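You operate a simulated robot arm through the tools that you are given. There is no shell and no other tool. Be economical: measure what you need, move in short steps, check, and stop when the job is done.

The job below is to be done with a simulated two-armed robot. You get a single attempt, and the scene is never put back.

Task
Hold the small blue bucket on the door end of the concrete bench steady with one hand, lift the white-capped jar out of it with the other and set it down on the door end of the concrete bench. Set down upright: white-capped jar.

The check looks at the end state, three seconds after you hand in, the way a careful person would. Anything else that was tipped, shoved, dropped, spilled or broken makes it a failure.

Robot
Two 7-joint arms with two-finger grippers on one trunk, on a base that drives. Base frame: it is fixed to the floor where the robot stands at the start and does not move with it; the origin is under the middle of the robot, x ahead of it, y to its left, z up; the surface under the hand at the start is at about z = 0.7. Lengths are in m, angles in rad, forces in N, time in s.
The left shoulder is at the start at [0.045, 0.159, 1.105], the right one opposite. With the tool pointing down near the work surface each hand reaches from about 0.22 to 0.72 m from the robot's upright axis, wherever it stands, measured 20 degrees to its own side. Places, roughly: door end of the concrete bench [0.6, -0.2, 0.7]. Payload 2.45 kg a hand.
Tool frame (each hand has its own): the origin (TCP) lies between the finger pads and is the grasp point; the fingertips stand 0.026 m ahead of it; z points along the fingers, y is the line along which they close. The gripper opens to 0.096 m. The gripper's body begins 0.069 m behind the TCP.
Orientation is that of the tool frame in the base frame, as a unit quaternion [x, y, z, w]. With the fingers straight down and closing along the base's y, the tool's x points along the base's -x, its y along +y and its z along -z.

Tools
- The arms move only by the tool send_rows. It takes "left_increments", "right_increments" or both (then of equal length, played together; a hand with none holds still); each is a list of rows, each a list of 3 entries, a list of its own where there are three numbers: the shift along the tool's x, y, z in m, then the turn, a rotation vector about the tool's x, y, z in rad, then the gripper command, from -1 (shut) to 1 (fully open), values between in proportion. In form: [[[tx, ty, tz], [rx, ry, rz], grip], ...]. A call has 1 to 10 rows; each row is the pose to reach, as a shift and turn from the pose commanded when the call began, along the tool's axes at that moment. Rows are played at 5 a second. More than 0.05 m and 0.15 rad between two rows, or a gripper value outside its range, and nothing of the call is played. A pose out of reach is approached as far as the arm can. The call stops where the force on the tool passes 40 N (or 10 N more than at its start, if that is more) or the arm is blocked; 0.2 s more then pass. Each finger halts on what it meets, pressing with about 28 N; the grip force reading is that of the motor and also rises with nothing between the fingers. The clock runs only during rows and for 0.2 s after the last one: add rows that repeat a pose to give the fingers time. The reply holds the time, the measured pose of the TCP, the force on the tool along the base axes, the opening and the grip force, in the units named above and with some noise, with the torque about the TCP (base axes, N m) and any sound that the robot's microphone picked up, and new pictures: "views" is both (left out), scene, wrist or none (wrist: the cameras of the hands that moved).
- Cameras (640 x 400 px; columns grow to the right, rows downward): "scene" is now at [0.0985, -0.0278, 1.5596]; the picture's right is [-0.42, -0.91, 0.00], its down [-0.85, 0.39, -0.36] and it looks along [0.33, -0.15, -0.93] (base axes); focal length 280 px, centre (320, 200). "left" rides on the left gripper at [0.082, -0.003, -0.098] in its tool frame; the picture's right is [0.04, 1.00, 0.00], its down [-0.73, 0.03, -0.68] and it looks along [-0.68, 0.03, 0.73] (tool axes); focal length 256 px, centre (320, 200). "right" rides on the right gripper at [0.082, 0.003, -0.098] in its tool frame; the picture's right is [-0.04, 1.00, 0.00], its down [-0.73, -0.03, -0.68] and it looks along [-0.68, -0.03, 0.73] (tool axes); focal length 256 px, centre (320, 200). There is no depth. A picture from a camera that has moved, and an enlarged one, comes with that camera's place and axes in the base frame and with its lens.
- lift_body(by): slides the trunk up (or, below 0, down) by that many m; the arms and the scene camera ride with it, the base frame stays. It gives what a move gives, with no picture.
- drive_base(legs): drives the robot by 1 to 6 legs, each [ahead, left, turn to the left] in m, m and rad, along the robot's own axes; the way and the turn of a leg run together, so that a leg with both is an arc; at most 1.5 m and 3.142 rad a leg. The arms and the cameras ride along, it lands a little off, and it stops where it bumps. It gives what a move gives, and a new picture of the scene camera.
- pan_tilt(pan, tilt): turns the head with the scene camera to pan (to the left, within 2.094 rad either way) and tilt (down, from -0.506 to 1.204), counted from straight ahead of the robot. It gives what a move gives, and a new picture of the scene camera.
- enlarge(camera, box): a new picture of the part [left, top, right, bottom] of that camera's present view, enlarged. The clock stands still meanwhile.
- hand_in(): hands the job in; it is judged then, once.

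Go step by step. Nothing tells you exact positions but the pictures and the camera data: compare them with the known pose of the tool, close in by small moves and look again before you grip or let go. The budget is 120 turns and 260 pictures, counting those below and the enlarged ones. Unless the task says otherwise, let go and move clear before handing in, and close with one line.

The tools are called after "Emit:" by a JSON object that holds its "api" and its "payload". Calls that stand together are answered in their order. send_rows: Moves the arms, as the interface text tells. Its arguments: {"type":"object","properties":{"left_increments":{"type":"array"},"right_increments":{"type":"array"},"views":{"type":"string","enum":["both","scene","wrist","none"]}},"required":[]} The other tools are called the same way: lift_body (by) slides the trunk up or down; drive_base (legs) drives the base; pan_tilt (pan, tilt) turns the head that bears the scene camera; enlarge (camera, box) takes an enlarged picture of a part of a camera's view; hand_in () hands the job in.

At the start:

```text
time: 0.0
left_tcp_pos: [0.4529, 0.0097, 0.955]
left_orientation: [0.0, 1.0, 0.001, 0.0]
left_ft_force: [-1.3, 0.0, 0.6]
left_wrist_torque: [0.06, -0.02, 0.02]
left_gripper_width: 0.0962
left_finger_force: 0.1
right_tcp_pos: [0.3594, -0.2754, 0.9018]
right_orientation: [-0.001, 1.0, 0.0, -0.001]
right_ft_force: [0.3, -0.7, 0.1]
right_wrist_torque: [-0.07, -0.05, -0.02]
right_gripper_width: 0.096
right_finger_force: 0.0
trunk travel left (down, up): [-0.275, 0.292]
robot x, y, heading: [-0.0001, -0.0031, 0.003]
head pan, tilt: [-0.433, 1.201]
```

scene: 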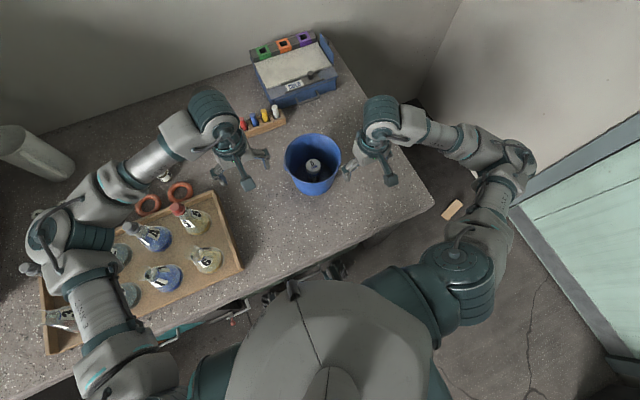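
right: 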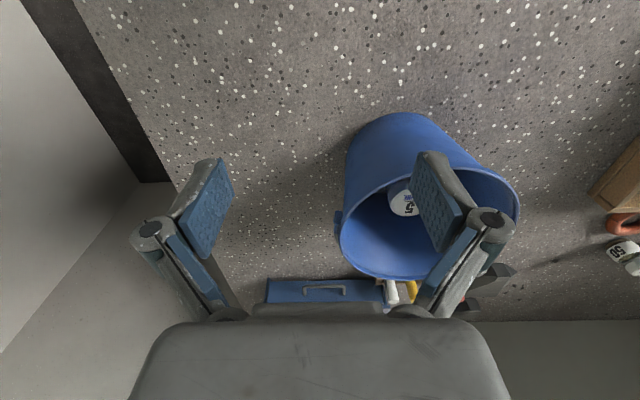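
left: 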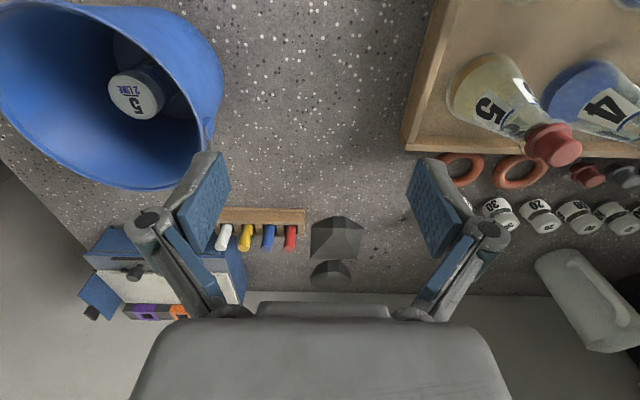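

I see the blue bucket around (0.49, -0.18), with the jar's cap inside at about z 0.78. I'll look closer at it before moving.

Emit:
{"api": "enlarge", "payload": {"camera": "scene", "box": [230, 90, 430, 215]}}

Emit:
{"api": "enlarge", "payload": {"camera": "right", "box": [300, 90, 620, 290]}}

Emit:
{"api": "enlarge", "payload": {"camera": "left", "box": [0, 0, 320, 200]}}

```text
3.20 times, centred on (330, 152) of scene
camera zoom: at [0.0985, -0.0278, 1.5596], right [-0.42, -0.91, 0.0], down [-0.85, 0.39, -0.36], along [0.33, -0.15, -0.93], focal length 896 px, centre (288, 352)
```

zoom: 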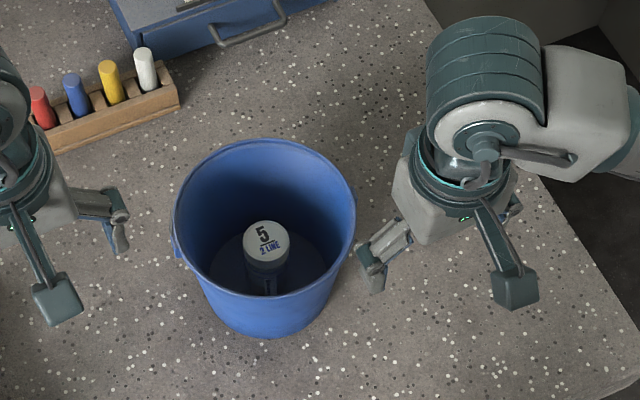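

```text
2.00 times, centred on (460, 190) of right
camera zoom: at [0.2781, -0.2736, 1.0023], right [0.04, 1.0, 0.0], down [0.73, -0.03, 0.68], along [0.68, -0.03, -0.73], focal length 512 px, centre (40, 220)
```

zoom: 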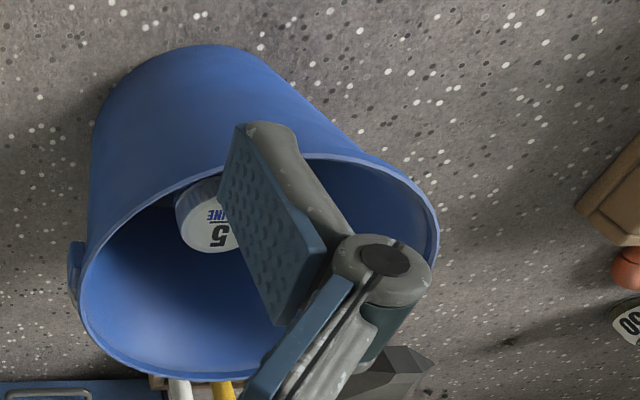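

```text
2.00 times, centred on (160, 100) of left
camera zoom: at [0.3696, 0.0059, 1.0526], right [-0.04, 1.0, 0.0], down [0.73, 0.03, 0.68], along [0.68, 0.03, -0.73], focal length 512 px, centre (640, 400)
```

zoom: 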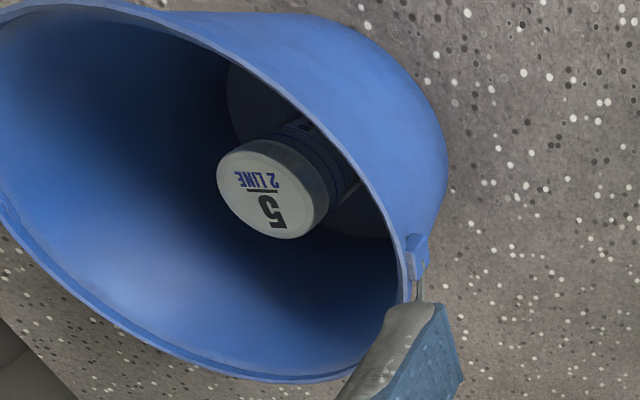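

The bucket's rim is about 0.165 m across at z ≈ 0.845, centred near (0.478, -0.18), with handle ears at ±y. I plan to grip the far-left rim with the left hand, so I'll bring that hand above it, turned 30°, and look.

Emit:
{"api": "send_rows", "payload": {"left_increments": [[[-0.025, -0.015, 0], [0, 0, 0.131], 1], [[-0.05, -0.03, 0], [0, 0, 0.262], 1], [[-0.075, -0.045, 0], [0, 0, 0.393], 0.5], [[-0.09, -0.06, 0], [0, 0, 0.524], 0.2], [[-0.09, -0.06, 0], [0, 0, 0.524], 0.2]]}}

```text
time: 1.2
left_tcp_pos: [0.5386, -0.0499, 0.9555]
left_orientation: [0.26, 0.966, 0.001, 0.001]
left_ft_force: [0.7, 0.3, -0.8]
left_wrist_torque: [0.01, -0.01, -0.03]
left_gripper_width: 0.0574
left_finger_force: 0.1
right_tcp_pos: [0.3561, -0.2751, 0.9035]
right_orientation: [0.0, 1.0, 0.0, 0.001]
right_ft_force: [0.5, -0.4, -0.5]
right_wrist_torque: [0.0, 0.04, 0.01]
right_gripper_width: 0.0959
right_finger_force: 0.0
trunk travel left (down, up): [-0.275, 0.292]
robot x, y, heading: [0.0, 0.0005, -0.002]
head pan, tilt: [-0.433, 1.201]
camera scene: at [0.0987, -0.0288, 1.5596], right [-0.42, -0.91, 0.0], down [-0.85, 0.39, -0.36], along [0.32, -0.15, -0.93], focal length 280 px, centre (320, 200)
camera left: at [0.4647, -0.0125, 1.0544], right [0.47, 0.88, 0.0], down [0.65, -0.34, 0.68], along [0.6, -0.32, -0.73], focal length 256 px, centre (320, 200)
```

scene: 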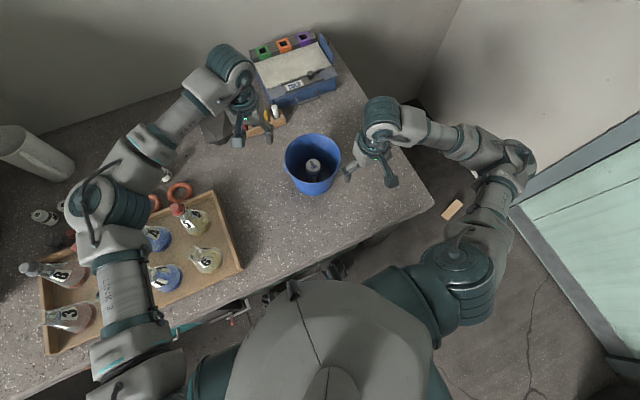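
left: 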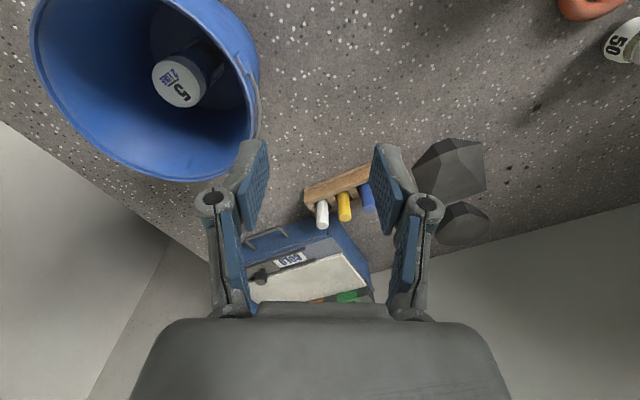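

The left hand is turned as intended and stands to the far left of the bucket. I'll zoom in on the ear and handle.

Emit:
{"api": "enlarge", "payload": {"camera": "left", "box": [20, 0, 308, 180]}}

Emit:
{"api": "enlarge", "payload": {"camera": "scene", "box": [264, 120, 360, 200]}}

```text
2.22 times, centred on (164, 90) of left
camera zoom: at [0.4647, -0.0125, 1.0544], right [0.47, 0.88, 0.0], down [0.65, -0.34, 0.68], along [0.6, -0.32, -0.73], focal length 569 px, centre (667, 444)
```

zoom: 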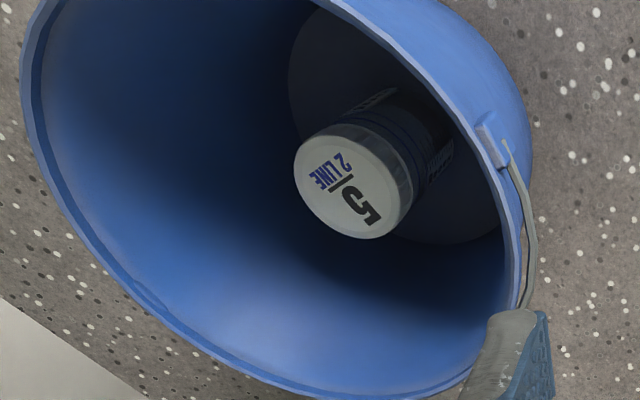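

```text
5.00 times, centred on (312, 160) of scene
camera zoom: at [0.0987, -0.0288, 1.5596], right [-0.42, -0.91, 0.0], down [-0.85, 0.39, -0.36], along [0.32, -0.15, -0.93], focal length 1400 px, centre (360, 400)
```

zoom: 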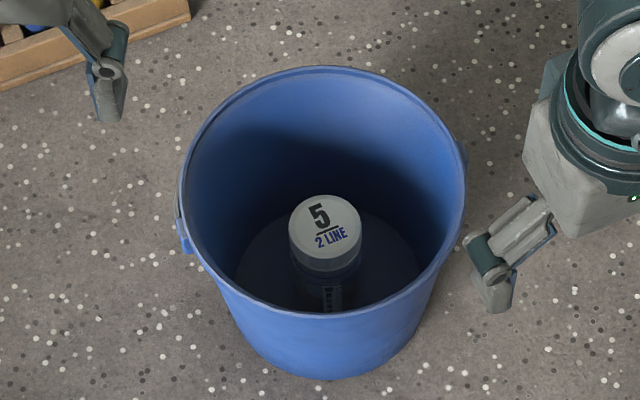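

The handle wire runs round the far side just below the rim, so the near-left rim (clear of ear and wire) is the better grip. I'll bring the left hand above that spot, and turn the right hand 90° so its camera points away from the left hand.

Emit:
{"api": "send_rows", "payload": {"left_increments": [[[0.008, -0.0126, 0], [0, 0, -0.131], 0.2], [[0.015, -0.025, 0], [0, 0, -0.262], 0.2], [[0.023, -0.038, 0], [0, 0, -0.393], 0.0], [[0.03, -0.05, 0], [0, 0, -0.524], 0], [[0.038, -0.063, 0], [0, 0, -0.655], 0], [[0.046, -0.076, 0], [0, 0, -0.786], 0], [[0.053, -0.089, 0], [0, 0, -0.917], 0], [[0.0607, -0.101, 0], [0, 0, -1.047], 0], [[0.0607, -0.101, 0], [0, 0, -1.047], 0]], "right_increments": [[[0.0, -0.01, -0.01], [0, 0, -0.14], 1], [[0.0, -0.02, -0.02], [0, 0, -0.28], 1], [[0, -0.03, -0.03], [0, 0, -0.42], 1], [[0, -0.04, -0.04], [0, 0, -0.56], 1], [[0, -0.04, -0.05], [0, 0, -0.7], 1], [[0, -0.04, -0.06], [0, 0, -0.84], 1], [[0, -0.04, -0.07], [0, 0, -0.98], 1], [[0, -0.04, -0.08], [0, 0, -1.12], 1], [[0, -0.04, -0.09], [0, 0, -1.26], 1]]}}

```text
time: 3.2
left_tcp_pos: [0.4358, -0.1037, 0.9564]
left_orientation: [-0.259, 0.966, -0.001, 0.001]
left_ft_force: [-0.6, 0.0, 0.0]
left_wrist_torque: [-0.02, 0.0, 0.02]
left_gripper_width: 0.0482
left_finger_force: 0.1
right_tcp_pos: [0.3262, -0.2424, 0.976]
right_orientation: [-0.554, 0.832, 0.0, -0.002]
right_ft_force: [-0.3, -0.3, 0.2]
right_wrist_torque: [-0.01, -0.02, 0.0]
right_gripper_width: 0.0961
right_finger_force: 0.0
right hand out of reach, approached as far as the arm can: row 7, 8, 9
trunk travel left (down, up): [-0.275, 0.292]
robot x, y, heading: [-0.0003, 0.0025, -0.001]
head pan, tilt: [-0.433, 1.201]
camera scene: at [0.0978, -0.0248, 1.5597], right [-0.42, -0.91, 0.0], down [-0.85, 0.39, -0.36], along [0.33, -0.15, -0.93], focal length 280 px, centre (320, 200)
camera right: at [0.2919, -0.3168, 1.0753], right [-0.91, 0.42, 0.0], down [0.31, 0.67, 0.68], along [0.29, 0.61, -0.73], focal length 256 px, centre (320, 200)
camera left: at [0.3655, -0.1474, 1.055], right [-0.53, 0.85, 0.0], down [0.62, 0.39, 0.68], along [0.58, 0.36, -0.73], focal length 256 px, centre (320, 200)
```

scene: 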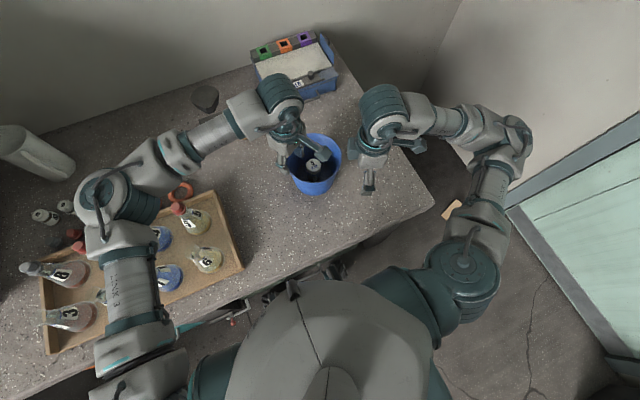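
right: 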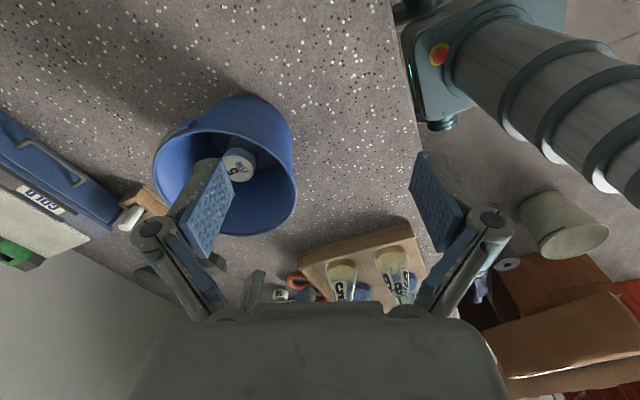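
left: 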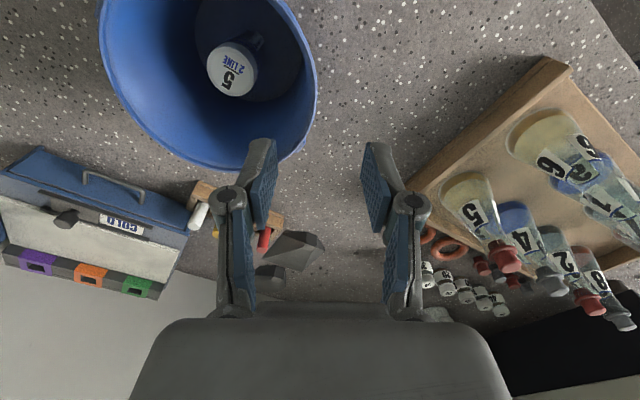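

The right hand could only turn to about 67° there, so I'll move the left hand outward with a slight lean and bring the right hand partway towards the bucket to see what turn it can reach.

Emit:
{"api": "send_rows", "payload": {"left_increments": [[[0, 0.03, 0], [0.1, 0, 0], 0], [[0, 0.06, 0], [0.2, 0, 0], 0], [[0, 0.06, 0], [0.2, 0, 0], 0], [[0, 0.06, 0], [0.2, 0, 0], 0]], "right_increments": [[[-0.03, -0.015, -0.015], [0, 0, 0], 1], [[-0.06, -0.03, -0.03], [0, 0, 0], 1], [[-0.06, -0.03, -0.03], [0, 0, 0], 1], [[-0.06, -0.03, -0.03], [0, 0, 0], 1]], "views": "none"}}

```text
time: 4.2
left_tcp_pos: [0.4054, -0.0566, 0.954]
left_orientation: [-0.257, 0.961, -0.095, 0.027]
left_ft_force: [0.1, -0.8, 0.5]
left_wrist_torque: [0.03, 0.0, 0.02]
left_gripper_width: 0.0482
left_finger_force: 0.0
right_tcp_pos: [0.3805, -0.2035, 1.0046]
right_orientation: [-0.553, 0.833, 0.002, 0.0]
right_ft_force: [-0.3, 0.6, 0.3]
right_wrist_torque: [0.02, 0.04, 0.01]
right_gripper_width: 0.0958
right_finger_force: 0.0
trunk travel left (down, up): [-0.275, 0.292]
robot x, y, heading: [-0.0034, -0.0041, -0.002]
head pan, tilt: [-0.433, 1.201]
```

The left hand leans outward as planned and the right one is at 67° with room. Now I'll bring the right hand above the jar and try to turn it further.

Emit:
{"api": "send_rows", "payload": {"right_increments": [[[-0.02, -0.03, 0], [0, 0, 0], 1], [[-0.041, -0.06, 0], [0, 0, 0], 1], [[-0.0623, -0.0898, 0], [0, 0, 0], 1], [[-0.0623, -0.0898, 0], [0, 0, -0.12], 0.6], [[-0.0623, -0.0898, 0], [0, 0, -0.24], 0.6], [[-0.0623, -0.0898, 0], [0, 0, -0.36], 0.6], [[-0.0623, -0.0898, 0], [0, 0, -0.36], 0.6]]}}

```text
time: 5.8
left_tcp_pos: [0.4061, -0.0572, 0.955]
left_orientation: [-0.256, 0.962, -0.095, 0.027]
left_ft_force: [0.1, -0.4, -0.3]
left_wrist_torque: [0.02, -0.06, 0.0]
left_gripper_width: 0.0477
left_finger_force: 0.0
right_tcp_pos: [0.3572, -0.1229, 1.0201]
right_orientation: [-0.675, 0.738, 0.001, 0.002]
right_ft_force: [0.1, 0.3, -0.1]
right_wrist_torque: [0.0, -0.03, 0.01]
right_gripper_width: 0.0769
right_finger_force: 0.0
right hand out of reach, approached as far as the arm can: row 1, 2, 3, 4, 5, 6, 7
trunk travel left (down, up): [-0.275, 0.292]
robot x, y, heading: [-0.0025, -0.0001, -0.002]
head pan, tilt: [-0.433, 1.201]
camera scene: at [0.098, -0.0309, 1.5596], right [-0.42, -0.91, 0.0], down [-0.85, 0.39, -0.36], along [0.33, -0.15, -0.93], focal length 280 px, centre (320, 200)
camera right: at [0.3475, -0.2049, 1.1197], right [-0.99, 0.13, 0.0], down [0.09, 0.72, 0.68], along [0.09, 0.68, -0.73], focal length 256 px, centre (320, 200)
```

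scene: 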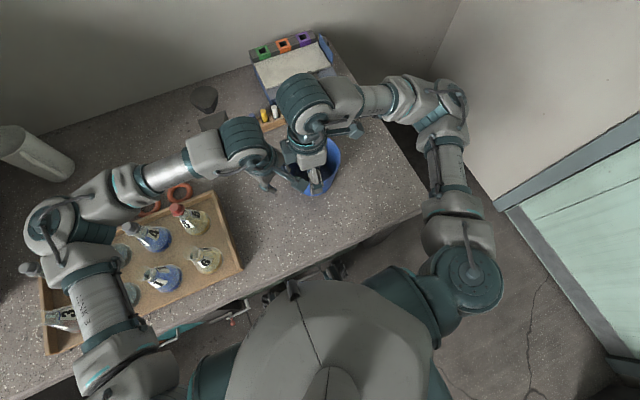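
right: 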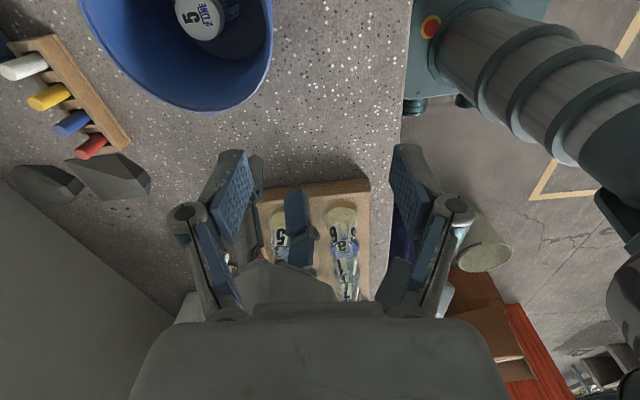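

The right hand traded position for turn and sits too near the left one, so a full 90° isn't available out there. I'll back it off to the right and return to about 50° of turn.

Emit:
{"api": "send_rows", "payload": {"right_increments": [[[0.03, -0.005, 0], [0, 0, 0.1], 0.6], [[0.06, -0.02, 0], [0, 0, 0.2], 0.6], [[0.09, -0.035, 0], [0, 0, 0.32], 0.6], [[0.103, -0.045, 0], [0, 0, 0.44], 0.6], [[0.103, -0.052, 0], [0, 0, 0.58], 0.6], [[0.103, -0.052, 0], [0, 0, 0.58], 0.6]], "views": "none"}}

```text
time: 7.2
left_tcp_pos: [0.4056, -0.0496, 0.9556]
left_orientation: [-0.258, 0.961, -0.097, 0.026]
left_ft_force: [-0.3, 0.3, -0.2]
left_wrist_torque: [0.02, 0.01, -0.02]
left_gripper_width: 0.0479
left_finger_force: 0.0
right_tcp_pos: [0.4015, -0.2227, 1.0196]
right_orientation: [-0.435, 0.9, 0.0, 0.0]
right_ft_force: [-0.3, -0.4, 0.4]
right_wrist_torque: [0.0, 0.0, 0.01]
right_gripper_width: 0.0769
right_finger_force: 0.1
trunk travel left (down, up): [-0.275, 0.292]
robot x, y, heading: [-0.0003, 0.0009, 0.002]
head pan, tilt: [-0.433, 1.201]
```

Right hand is clear at about 52°. Now I'll slide it over the jar at that turn and look from its own camera.

Emit:
{"api": "send_rows", "payload": {"right_increments": [[[-0.03, -0.014, 0.01], [0, 0, 0], 0.6], [[-0.06, -0.028, 0.02], [0, 0, 0], 0.6], [[-0.0858, -0.0411, 0.03], [0, 0, 0], 0.6], [[-0.0858, -0.0411, 0.03], [0, 0, 0], 0.6], [[-0.0858, -0.0411, 0.03], [0, 0, 0], 0.6]]}}

```text
time: 8.4
left_tcp_pos: [0.4059, -0.055, 0.9556]
left_orientation: [-0.257, 0.961, -0.095, 0.028]
left_ft_force: [0.0, 0.2, 0.0]
left_wrist_torque: [0.02, -0.01, -0.02]
left_gripper_width: 0.048
left_finger_force: 0.1
right_tcp_pos: [0.4885, -0.1861, 0.9898]
right_orientation: [-0.435, 0.9, 0.002, 0.0]
right_ft_force: [0.3, -0.3, -0.8]
right_wrist_torque: [0.01, 0.0, 0.02]
right_gripper_width: 0.0766
right_finger_force: 0.0
trunk travel left (down, up): [-0.275, 0.292]
robot x, y, heading: [0.0005, -0.0004, -0.001]
head pan, tilt: [-0.433, 1.201]
camera scene: at [0.0994, -0.0291, 1.5595], right [-0.42, -0.91, 0.0], down [-0.85, 0.39, -0.36], along [0.32, -0.15, -0.93], focal length 280 px, centre (320, 200)
camera right: at [0.4361, -0.2483, 1.088], right [-0.76, 0.65, 0.0], down [0.48, 0.55, 0.68], along [0.44, 0.52, -0.73], focal length 256 px, centre (320, 200)
```

scene: 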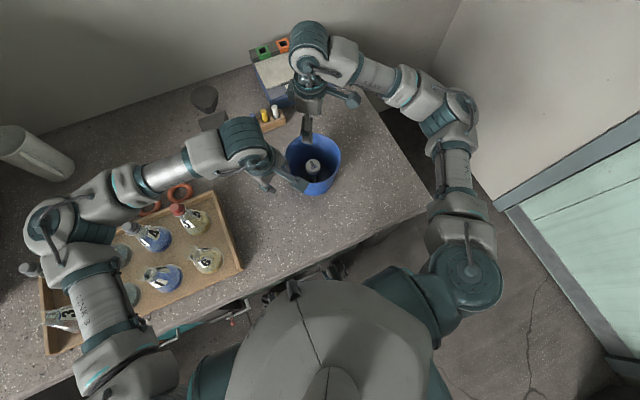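
right: 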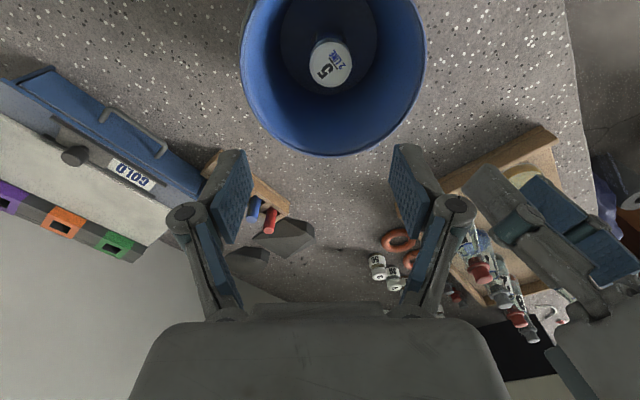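

The right hand reaches the jar at 52° turn; its view puts the cap near (0.478, -0.178), in the bucket's middle. I'll shift it aside and bring the left hand to just above the near-left rim, leaning 20° outward.

Emit:
{"api": "send_rows", "payload": {"left_increments": [[[0, 0, 0], [0, 0, 0], 0], [[0, -0.005, 0.01], [0.05, 0, 0], 0], [[0, -0.015, 0.025], [0.1, 0, 0], 0], [[0, -0.022, 0.04], [0.15, 0, 0], 0], [[0, -0.0284, 0.0544], [0.15, 0, 0], 0], [[0, -0.0284, 0.0544], [0.15, 0, 0], 0]], "right_increments": [[[0, -0.03, 0], [0, 0, 0], 0.6], [[0, -0.06, 0], [0, 0, 0], 0.6], [[0, -0.09, 0], [0, 0, 0], 0.6], [[0, -0.09, 0], [0, 0, 0], 0.6], [[0, -0.09, 0], [0, 0, 0], 0.6], [[0, -0.09, 0], [0, 0, 0], 0.6]]}}

Emit:
{"api": "enlarge", "payload": {"camera": "scene", "box": [250, 110, 370, 200]}}

Emit:
{"api": "enlarge", "payload": {"camera": "left", "box": [130, 0, 450, 200]}}

```text
time: 9.8
left_tcp_pos: [0.4252, -0.089, 0.9076]
left_orientation: [-0.253, 0.951, -0.168, 0.047]
left_ft_force: [-0.4, 0.0, 0.4]
left_wrist_torque: [0.02, 0.01, 0.0]
left_gripper_width: 0.048
left_finger_force: 0.1
right_tcp_pos: [0.4963, -0.1899, 0.9888]
right_orientation: [-0.436, 0.9, 0.001, 0.001]
right_ft_force: [-0.7, -0.2, 0.5]
right_wrist_torque: [0.01, -0.02, -0.03]
right_gripper_width: 0.0767
right_finger_force: 0.1
right hand out of reach, approached as far as the arm can: row 1, 2, 3, 4, 5, 6
trunk travel left (down, up): [-0.275, 0.292]
robot x, y, heading: [0.0027, -0.0019, 0.002]
head pan, tilt: [-0.433, 1.201]
camera scene: at [0.0992, -0.0272, 1.5596], right [-0.42, -0.91, 0.0], down [-0.85, 0.39, -0.36], along [0.32, -0.15, -0.93], focal length 280 px, centre (320, 200)
camera right: at [0.4435, -0.2528, 1.0886], right [-0.76, 0.65, 0.0], down [0.48, 0.56, 0.68], along [0.44, 0.52, -0.73], focal length 256 px, centre (320, 200)
camera left: at [0.3391, -0.1033, 1.0008], right [-0.5, 0.79, -0.34], down [0.5, 0.59, 0.63], along [0.7, 0.14, -0.7], focal length 256 px, centre (320, 200)
```

scene: 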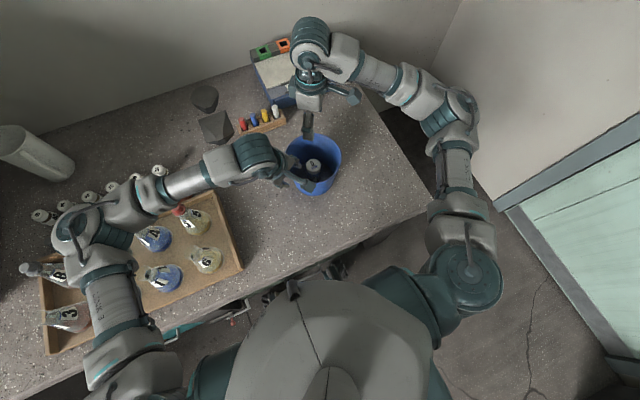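
right: 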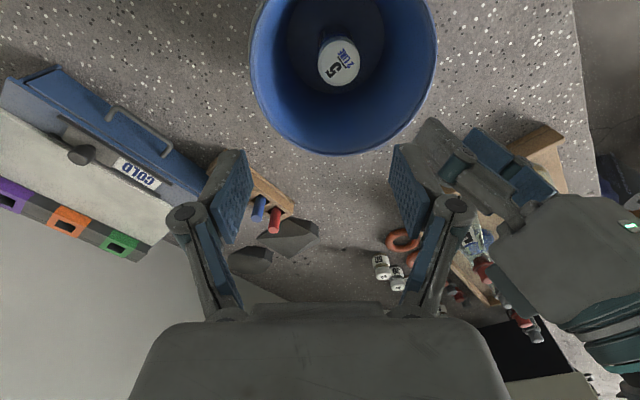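
left: 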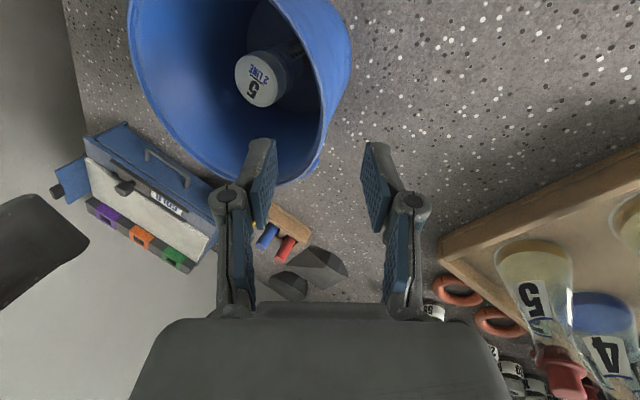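

```text
4.44 times, centred on (310, 155) of scene
camera zoom: at [0.0992, -0.0272, 1.5596], right [-0.42, -0.91, 0.0], down [-0.85, 0.39, -0.36], along [0.32, -0.15, -0.93], focal length 1244 px, centre (364, 400)
```

zoom: 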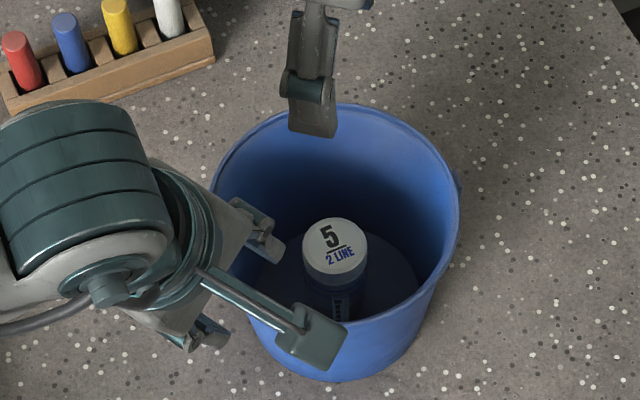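

```text
2.00 times, centred on (290, 100) of left
camera zoom: at [0.3391, -0.1033, 1.0008], right [-0.5, 0.79, -0.34], down [0.5, 0.59, 0.63], along [0.7, 0.14, -0.7], focal length 512 px, centre (380, 400)
```

zoom: 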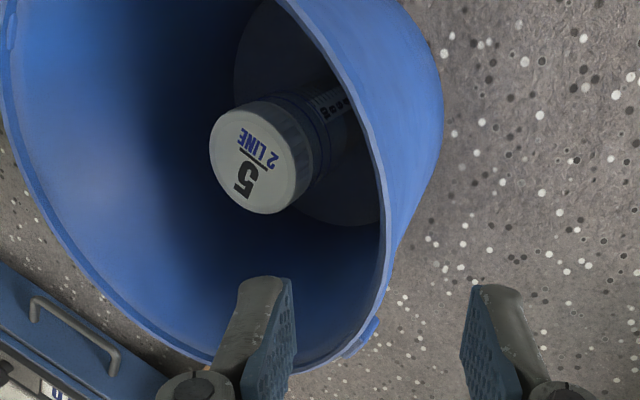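

The left fingers line up to straddle the near-left rim about 7 cm further along. I'll lower it in two stages and check.

Emit:
{"api": "send_rows", "payload": {"left_increments": [[[0, 0, 0.02], [0, 0, 0], 0], [[0, 0, 0.04], [0, 0, 0], 0], [[0, 0, 0.055], [0, 0, 0], 0], [[0, 0, 0.055], [0, 0, 0], 0]], "views": "wrist"}}

Emit:
{"api": "enlarge", "payload": {"camera": "left", "box": [160, 60, 480, 260]}}

Emit:
{"api": "enlarge", "payload": {"camera": "scene", "box": [250, 110, 370, 200]}}

```text
time: 10.8
left_tcp_pos: [0.4353, -0.1037, 0.856]
left_orientation: [-0.255, 0.951, -0.169, 0.046]
left_ft_force: [-0.4, 0.7, -0.2]
left_wrist_torque: [0.01, -0.01, -0.01]
left_gripper_width: 0.0479
left_finger_force: 0.0
right_tcp_pos: [0.4959, -0.1895, 0.9886]
right_orientation: [-0.435, 0.9, 0.001, 0.001]
right_ft_force: [0.3, -0.5, -0.4]
right_wrist_torque: [0.0, -0.02, 0.02]
right_gripper_width: 0.0771
right_finger_force: 0.0
trunk travel left (down, up): [-0.275, 0.292]
robot x, y, heading: [0.0005, -0.0004, 0.008]
head pan, tilt: [-0.433, 1.201]
camera left: at [0.3481, -0.1193, 0.9495], right [-0.5, 0.79, -0.34], down [0.5, 0.59, 0.63], along [0.7, 0.14, -0.7], focal length 256 px, centre (320, 200)
```

left: 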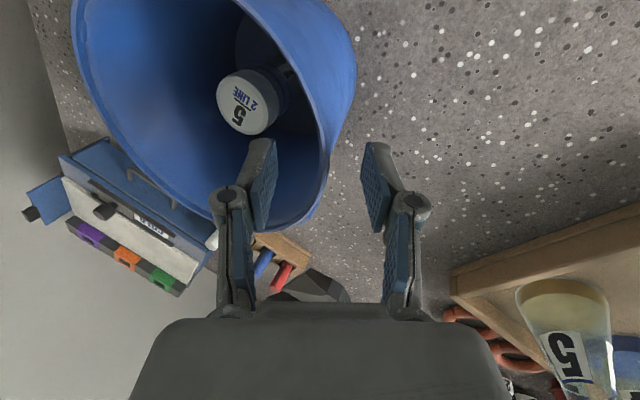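

```text
2.00 times, centred on (320, 160) of left
camera zoom: at [0.3481, -0.1193, 0.9495], right [-0.5, 0.79, -0.34], down [0.5, 0.59, 0.63], along [0.7, 0.14, -0.7], focal length 512 px, centre (320, 280)
```

zoom: 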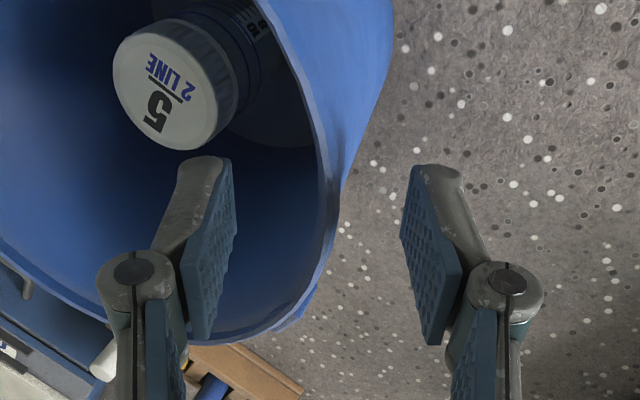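

```text
4.44 times, centred on (310, 155) of scene
camera zoom: at [0.0993, -0.0273, 1.5596], right [-0.42, -0.91, 0.0], down [-0.85, 0.39, -0.36], along [0.32, -0.15, -0.93], focal length 1244 px, centre (364, 400)
```

zoom: 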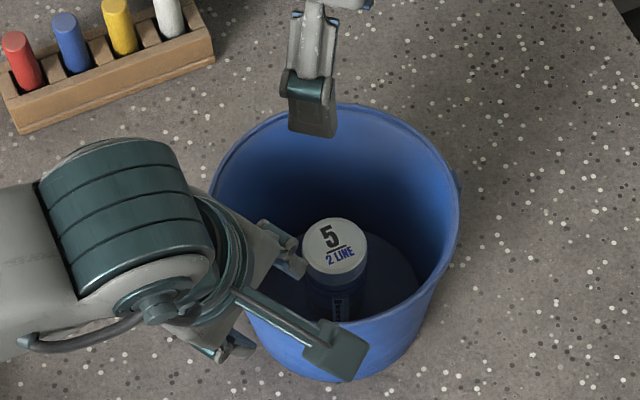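

The rim sits slightly to the outer side of the finger midline. I'll shift outward 4 mm, go 18 mm deeper, and close down slowly while watching the force.

Emit:
{"api": "send_rows", "payload": {"left_increments": [[[0, 0.004, 0.009], [0, 0, 0], 0], [[0, 0.004, 0.018], [0, 0, 0], 0], [[0, 0.004, 0.018], [0, 0, 0], -0.3], [[0, 0.004, 0.018], [0, 0, 0], -0.45], [[0, 0.004, 0.018], [0, 0, 0], -0.6], [[0, 0.004, 0.018], [0, 0, 0], -0.6]], "views": "none"}}

Emit:
{"api": "enlarge", "payload": {"camera": "left", "box": [160, 60, 480, 260]}}

Emit:
{"api": "enlarge", "payload": {"camera": "scene", "box": [250, 110, 370, 200]}}

```text
time: 12.2
left_tcp_pos: [0.437, -0.107, 0.8386]
left_orientation: [-0.255, 0.951, -0.168, 0.047]
left_ft_force: [0.1, 0.3, -0.4]
left_wrist_torque: [-0.02, 0.0, -0.01]
left_gripper_width: 0.019
left_finger_force: 0.1
right_tcp_pos: [0.496, -0.191, 0.9886]
right_orientation: [-0.436, 0.9, 0.001, 0.0]
right_ft_force: [-0.7, 0.4, -0.2]
right_wrist_torque: [0.01, -0.04, -0.02]
right_gripper_width: 0.0769
right_finger_force: 0.1
trunk travel left (down, up): [-0.275, 0.292]
robot x, y, heading: [-0.0028, 0.002, -0.003]
head pan, tilt: [-0.433, 1.201]
```

```text
2.00 times, centred on (320, 160) of left
camera zoom: at [0.3497, -0.1209, 0.9317], right [-0.5, 0.79, -0.34], down [0.5, 0.59, 0.63], along [0.7, 0.14, -0.7], focal length 512 px, centre (320, 280)
```

zoom: 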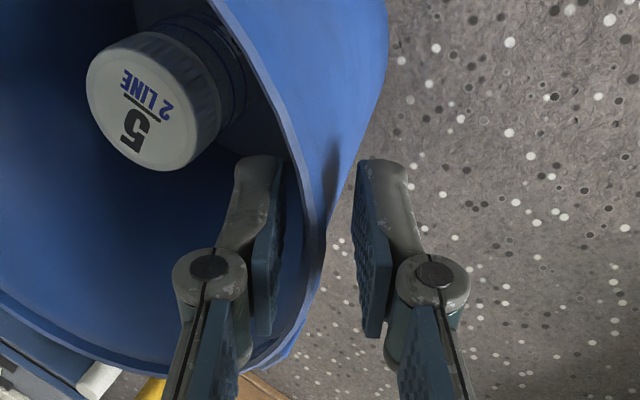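

```text
4.44 times, centred on (310, 155) of scene
camera zoom: at [0.0995, -0.0274, 1.5595], right [-0.42, -0.91, 0.0], down [-0.85, 0.39, -0.36], along [0.32, -0.15, -0.93], focal length 1244 px, centre (364, 400)
```

zoom: 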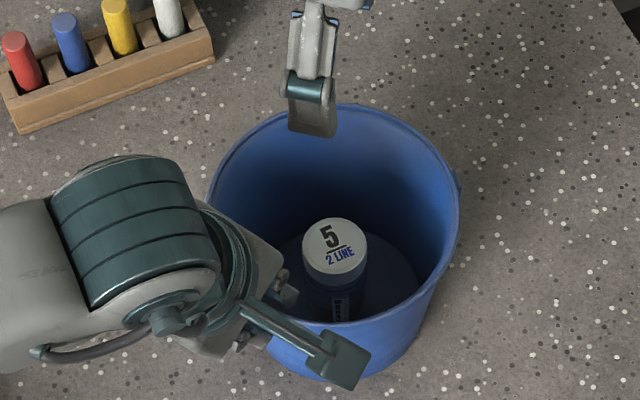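

The pads straddle the rim nearly centred, 19 mm apart and with no force yet. I'll close in small steps onto the wall.

Emit:
{"api": "send_rows", "payload": {"left_increments": [[[0, 0, 0], [0, 0, 0], -0.7], [[0, 0, 0], [0, 0, 0], -0.75], [[0, 0, 0], [0, 0, 0], -0.8], [[0, 0, 0], [0, 0, 0], -0.8]], "views": "none"}}

Emit:
{"api": "enlarge", "payload": {"camera": "left", "box": [160, 60, 480, 260]}}

```text
time: 13.2
left_tcp_pos: [0.4373, -0.1065, 0.8383]
left_orientation: [-0.254, 0.951, -0.168, 0.046]
left_ft_force: [1.3, -1.7, 1.9]
left_wrist_torque: [-0.03, 0.0, 0.01]
left_gripper_width: 0.0108
left_finger_force: 0.6
right_tcp_pos: [0.4962, -0.1895, 0.9892]
right_orientation: [-0.435, 0.9, 0.002, 0.0]
right_ft_force: [-0.2, -0.8, -0.2]
right_wrist_torque: [0.0, 0.05, -0.01]
right_gripper_width: 0.0768
right_finger_force: 0.0
trunk travel left (down, up): [-0.275, 0.292]
robot x, y, heading: [-0.0029, 0.0024, -0.003]
head pan, tilt: [-0.433, 1.201]
```

```text
2.00 times, centred on (320, 160) of left
camera zoom: at [0.3498, -0.121, 0.9318], right [-0.5, 0.79, -0.34], down [0.5, 0.59, 0.63], along [0.7, 0.14, -0.7], focal length 512 px, centre (320, 280)
```

zoom: 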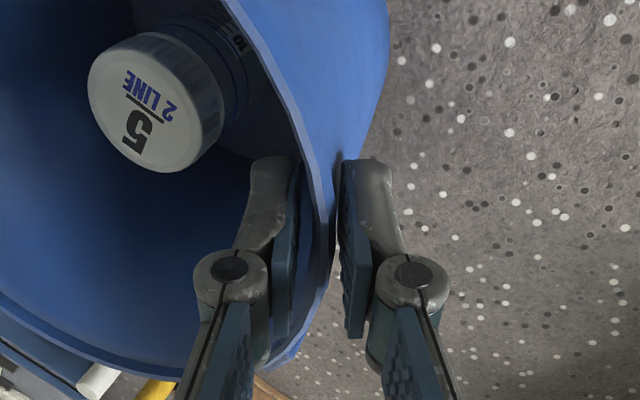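

The left hand now holds the wall lightly on both sides. Next I'll align the right hand over the cap and descend partway, watching the clearance to the left hand.

Emit:
{"api": "send_rows", "payload": {"right_increments": [[[0, 0.01, 0], [0, 0, 0], 0.3], [[0, 0.0197, 0.02], [0, 0, 0], 0.3], [[0, 0.0197, 0.04], [0, 0, 0], 0.3], [[0, 0.0197, 0.06], [0, 0, 0], 0.3], [[0, 0.0197, 0.06], [0, 0, 0], 0.3]]}}

Emit:
{"api": "enlarge", "payload": {"camera": "scene", "box": [240, 90, 380, 200]}}

Emit:
{"api": "enlarge", "payload": {"camera": "right", "box": [160, 0, 480, 200]}}

```text
time: 14.4
left_tcp_pos: [0.4373, -0.1053, 0.8383]
left_orientation: [-0.253, 0.951, -0.168, 0.046]
left_ft_force: [0.8, -0.5, 0.6]
left_wrist_torque: [0.01, -0.01, 0.03]
left_gripper_width: 0.0108
left_finger_force: 0.8
right_tcp_pos: [0.4805, -0.1774, 0.93]
right_orientation: [-0.436, 0.9, 0.001, 0.001]
right_ft_force: [-0.2, 0.7, -0.5]
right_wrist_torque: [-0.01, 0.04, -0.02]
right_gripper_width: 0.0626
right_finger_force: 0.0
trunk travel left (down, up): [-0.275, 0.292]
robot x, y, heading: [0.0016, 0.0003, -0.003]
head pan, tilt: [-0.433, 1.201]
camera scene: at [0.0994, -0.0277, 1.5596], right [-0.42, -0.91, 0.0], down [-0.85, 0.39, -0.36], along [0.32, -0.15, -0.93], focal length 280 px, centre (320, 200)
camera right: at [0.4279, -0.2411, 1.0294], right [-0.76, 0.65, 0.0], down [0.48, 0.56, 0.68], along [0.44, 0.52, -0.73], focal length 256 px, centre (320, 200)
```

scene: 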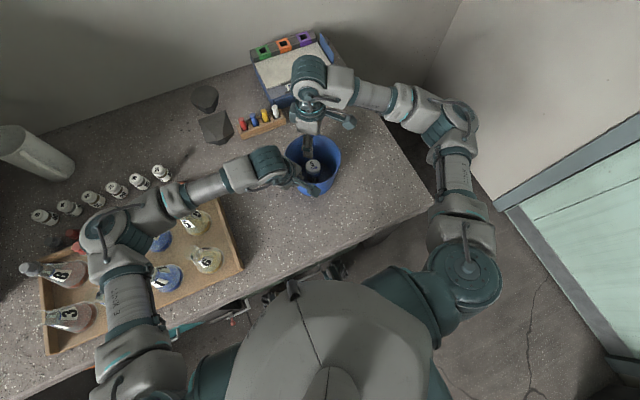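
right: 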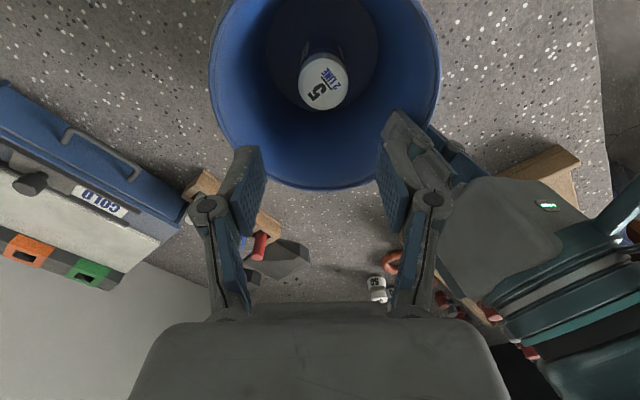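

```text
3.64 times, centred on (310, 145) of scene
camera zoom: at [0.0994, -0.0277, 1.5596], right [-0.42, -0.91, 0.0], down [-0.85, 0.39, -0.36], along [0.32, -0.15, -0.93], focal length 1018 px, centre (356, 400)
```

zoom: 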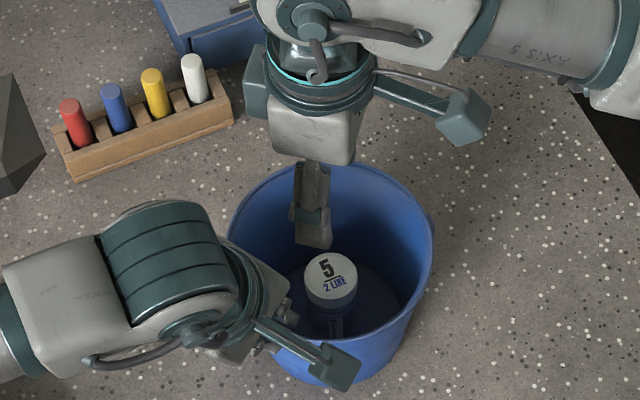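

```text
2.00 times, centred on (320, 100) of right
camera zoom: at [0.4279, -0.2411, 1.0294], right [-0.76, 0.65, 0.0], down [0.48, 0.56, 0.68], along [0.44, 0.52, -0.73], focal length 512 px, centre (320, 400)
```

zoom: 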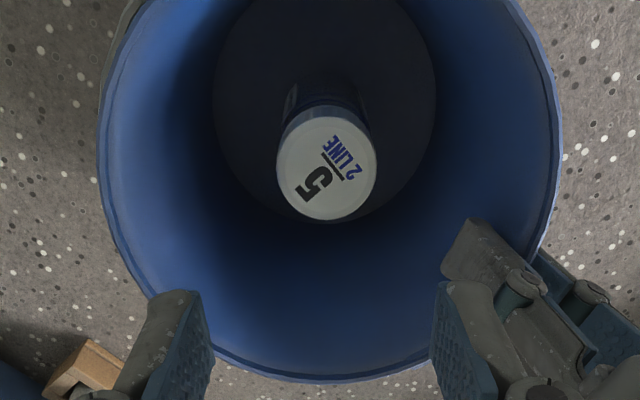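

The right hand is centred on the 46 mm cap, but its inner finger will pass close to the left hand's inner finger. I'll narrow the opening to about 55 mm, correct 3 mm, and descend in small checked steps.

Emit:
{"api": "send_rows", "payload": {"right_increments": [[[0.002, 0.002, 0], [0, 0, 0], 0.16], [[0.002, 0.002, 0.02], [0, 0, 0], 0.16], [[0.002, 0.002, 0.04], [0, 0, 0], 0.16], [[0.002, 0.002, 0.04], [0, 0, 0], 0.16]], "views": "wrist"}}

Emit:
{"api": "enlarge", "payload": {"camera": "right", "box": [320, 60, 576, 220]}}

Emit:
{"api": "enlarge", "payload": {"camera": "scene", "box": [265, 110, 361, 190]}}

Emit:
{"api": "enlarge", "payload": {"camera": "left", "box": [0, 0, 400, 250]}}

```text
time: 15.4
left_tcp_pos: [0.4366, -0.1063, 0.8384]
left_orientation: [-0.255, 0.951, -0.169, 0.046]
left_ft_force: [0.7, -1.0, 0.2]
left_wrist_torque: [0.01, -0.03, 0.03]
left_gripper_width: 0.0105
left_finger_force: 0.6
right_tcp_pos: [0.4769, -0.1794, 0.8909]
right_orientation: [-0.436, 0.9, 0.001, 0.0]
right_ft_force: [-0.3, -0.7, 0.1]
right_wrist_torque: [-0.01, 0.0, -0.01]
right_gripper_width: 0.0557
right_finger_force: 0.1
trunk travel left (down, up): [-0.275, 0.292]
robot x, y, heading: [-0.0005, 0.0011, 0.005]
head pan, tilt: [-0.433, 1.201]
camera right: at [0.4241, -0.2422, 0.9903], right [-0.76, 0.65, 0.0], down [0.48, 0.56, 0.68], along [0.44, 0.52, -0.73], focal length 256 px, centre (320, 200)
```

right: 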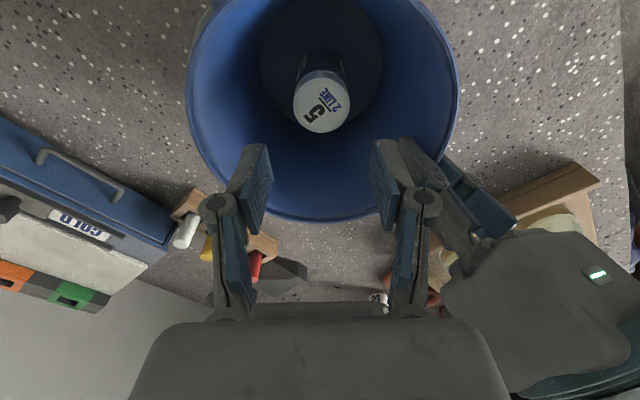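

```text
2.50 times, centred on (448, 140) of right
camera zoom: at [0.4241, -0.2422, 0.9903], right [-0.76, 0.65, 0.0], down [0.48, 0.56, 0.68], along [0.44, 0.52, -0.73], focal length 640 px, centre (0, 350)
```

zoom: 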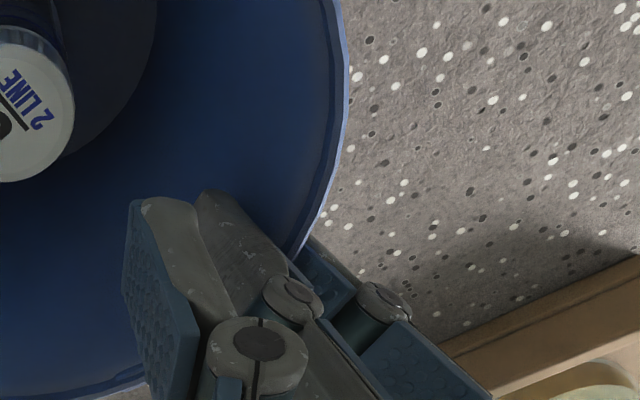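

```text
5.00 times, centred on (313, 150) of scene
camera zoom: at [0.0994, -0.0276, 1.5595], right [-0.42, -0.91, 0.0], down [-0.85, 0.39, -0.36], along [0.32, -0.15, -0.93], focal length 1400 px, centre (355, 450)
```

zoom: 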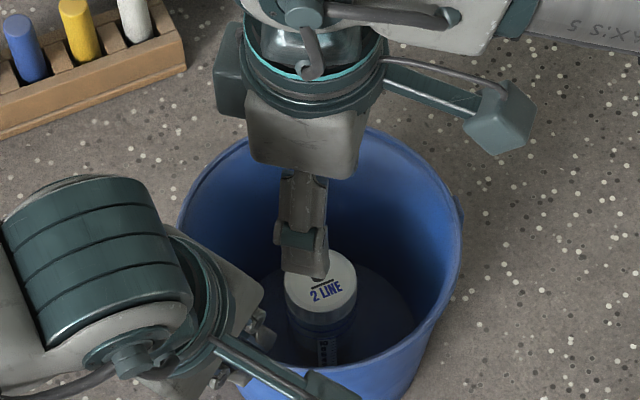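

```text
1.60 times, centred on (200, 125) of left
camera zoom: at [0.3498, -0.1209, 0.9316], right [-0.5, 0.79, -0.34], down [0.5, 0.59, 0.63], along [0.7, 0.14, -0.7], focal length 410 px, centre (512, 320)
```

zoom: 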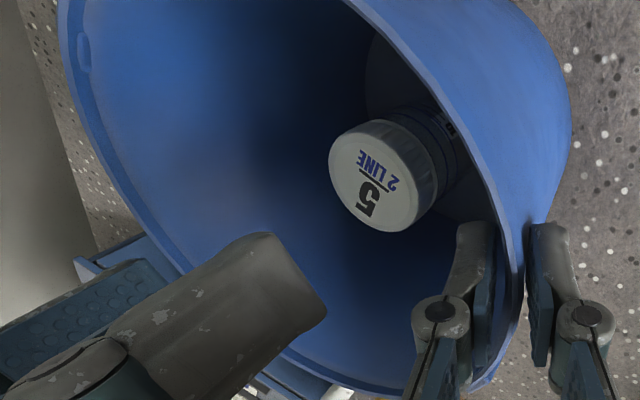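

The views show roughly 2–3 cm between the two hands' fingers, and the cap is still centred. I'll continue down another 5.5 cm.

Emit:
{"api": "send_rows", "payload": {"right_increments": [[[0, 0, 0.02], [0, 0, 0], 0.16], [[0, 0.001, 0.04], [0, 0, 0], 0.16], [[0, 0.001, 0.055], [0, 0, 0], 0.16], [[0, 0.001, 0.055], [0, 0, 0], 0.16]], "views": "wrist"}}

Emit:
{"api": "enlarge", "payload": {"camera": "right", "box": [192, 60, 512, 260]}}

Emit:
{"api": "enlarge", "payload": {"camera": "scene", "box": [265, 110, 361, 190]}}

Emit:
{"api": "enlarge", "payload": {"camera": "left", "box": [0, 0, 400, 250]}}

```text
time: 16.4
left_tcp_pos: [0.4374, -0.1063, 0.8368]
left_orientation: [-0.255, 0.951, -0.169, 0.045]
left_ft_force: [1.0, 0.2, 0.4]
left_wrist_torque: [0.02, 0.01, -0.02]
left_gripper_width: 0.0105
left_finger_force: 0.7
right_tcp_pos: [0.4749, -0.1789, 0.8362]
right_orientation: [-0.435, 0.901, 0.002, 0.0]
right_ft_force: [-0.1, 0.2, 0.8]
right_wrist_torque: [0.0, -0.02, 0.02]
right_gripper_width: 0.0556
right_finger_force: 0.2
trunk travel left (down, up): [-0.275, 0.292]
robot x, y, heading: [-0.0005, 0.0003, -0.002]
head pan, tilt: [-0.433, 1.201]
camera right: at [0.4227, -0.2419, 0.9359], right [-0.76, 0.65, 0.0], down [0.48, 0.56, 0.68], along [0.44, 0.52, -0.73], focal length 256 px, centre (320, 200)
```

right: 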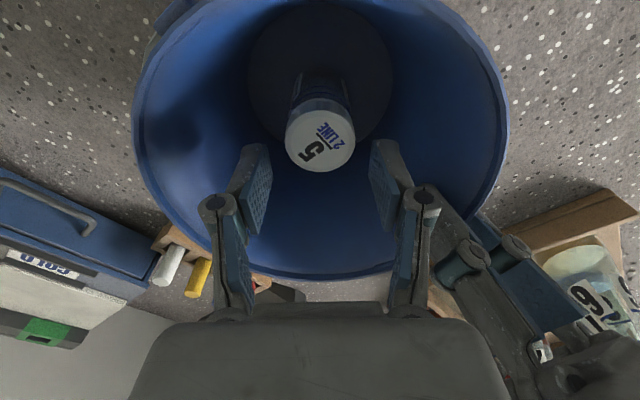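

```text
2.00 times, centred on (352, 160) of right
camera zoom: at [0.4227, -0.2419, 0.9359], right [-0.76, 0.65, 0.0], down [0.48, 0.56, 0.68], along [0.44, 0.52, -0.73], focal length 512 px, centre (256, 280)
```

zoom: 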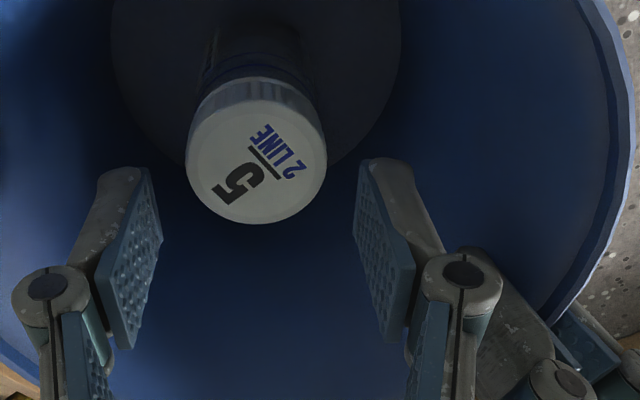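

```text
5.00 times, centred on (313, 150) of scene
camera zoom: at [0.0993, -0.0273, 1.5595], right [-0.42, -0.91, 0.0], down [-0.85, 0.39, -0.36], along [0.32, -0.15, -0.93], focal length 1400 px, centre (355, 450)
```

zoom: 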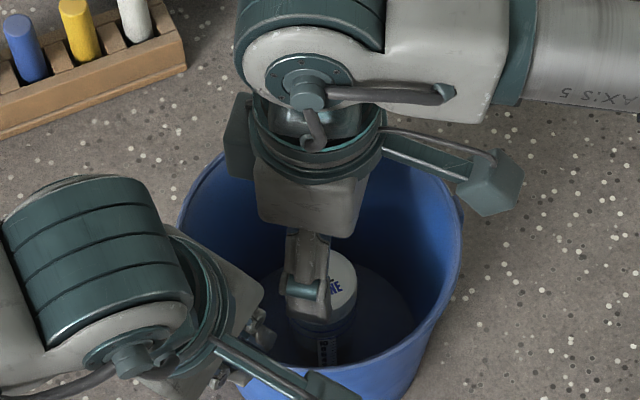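

```text
1.60 times, centred on (200, 125) of left
camera zoom: at [0.3498, -0.1208, 0.9316], right [-0.5, 0.79, -0.34], down [0.5, 0.59, 0.63], along [0.7, 0.14, -0.7], focal length 410 px, centre (512, 320)
```

zoom: 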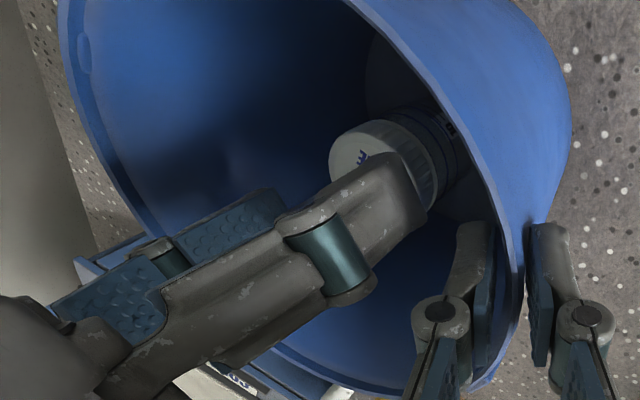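

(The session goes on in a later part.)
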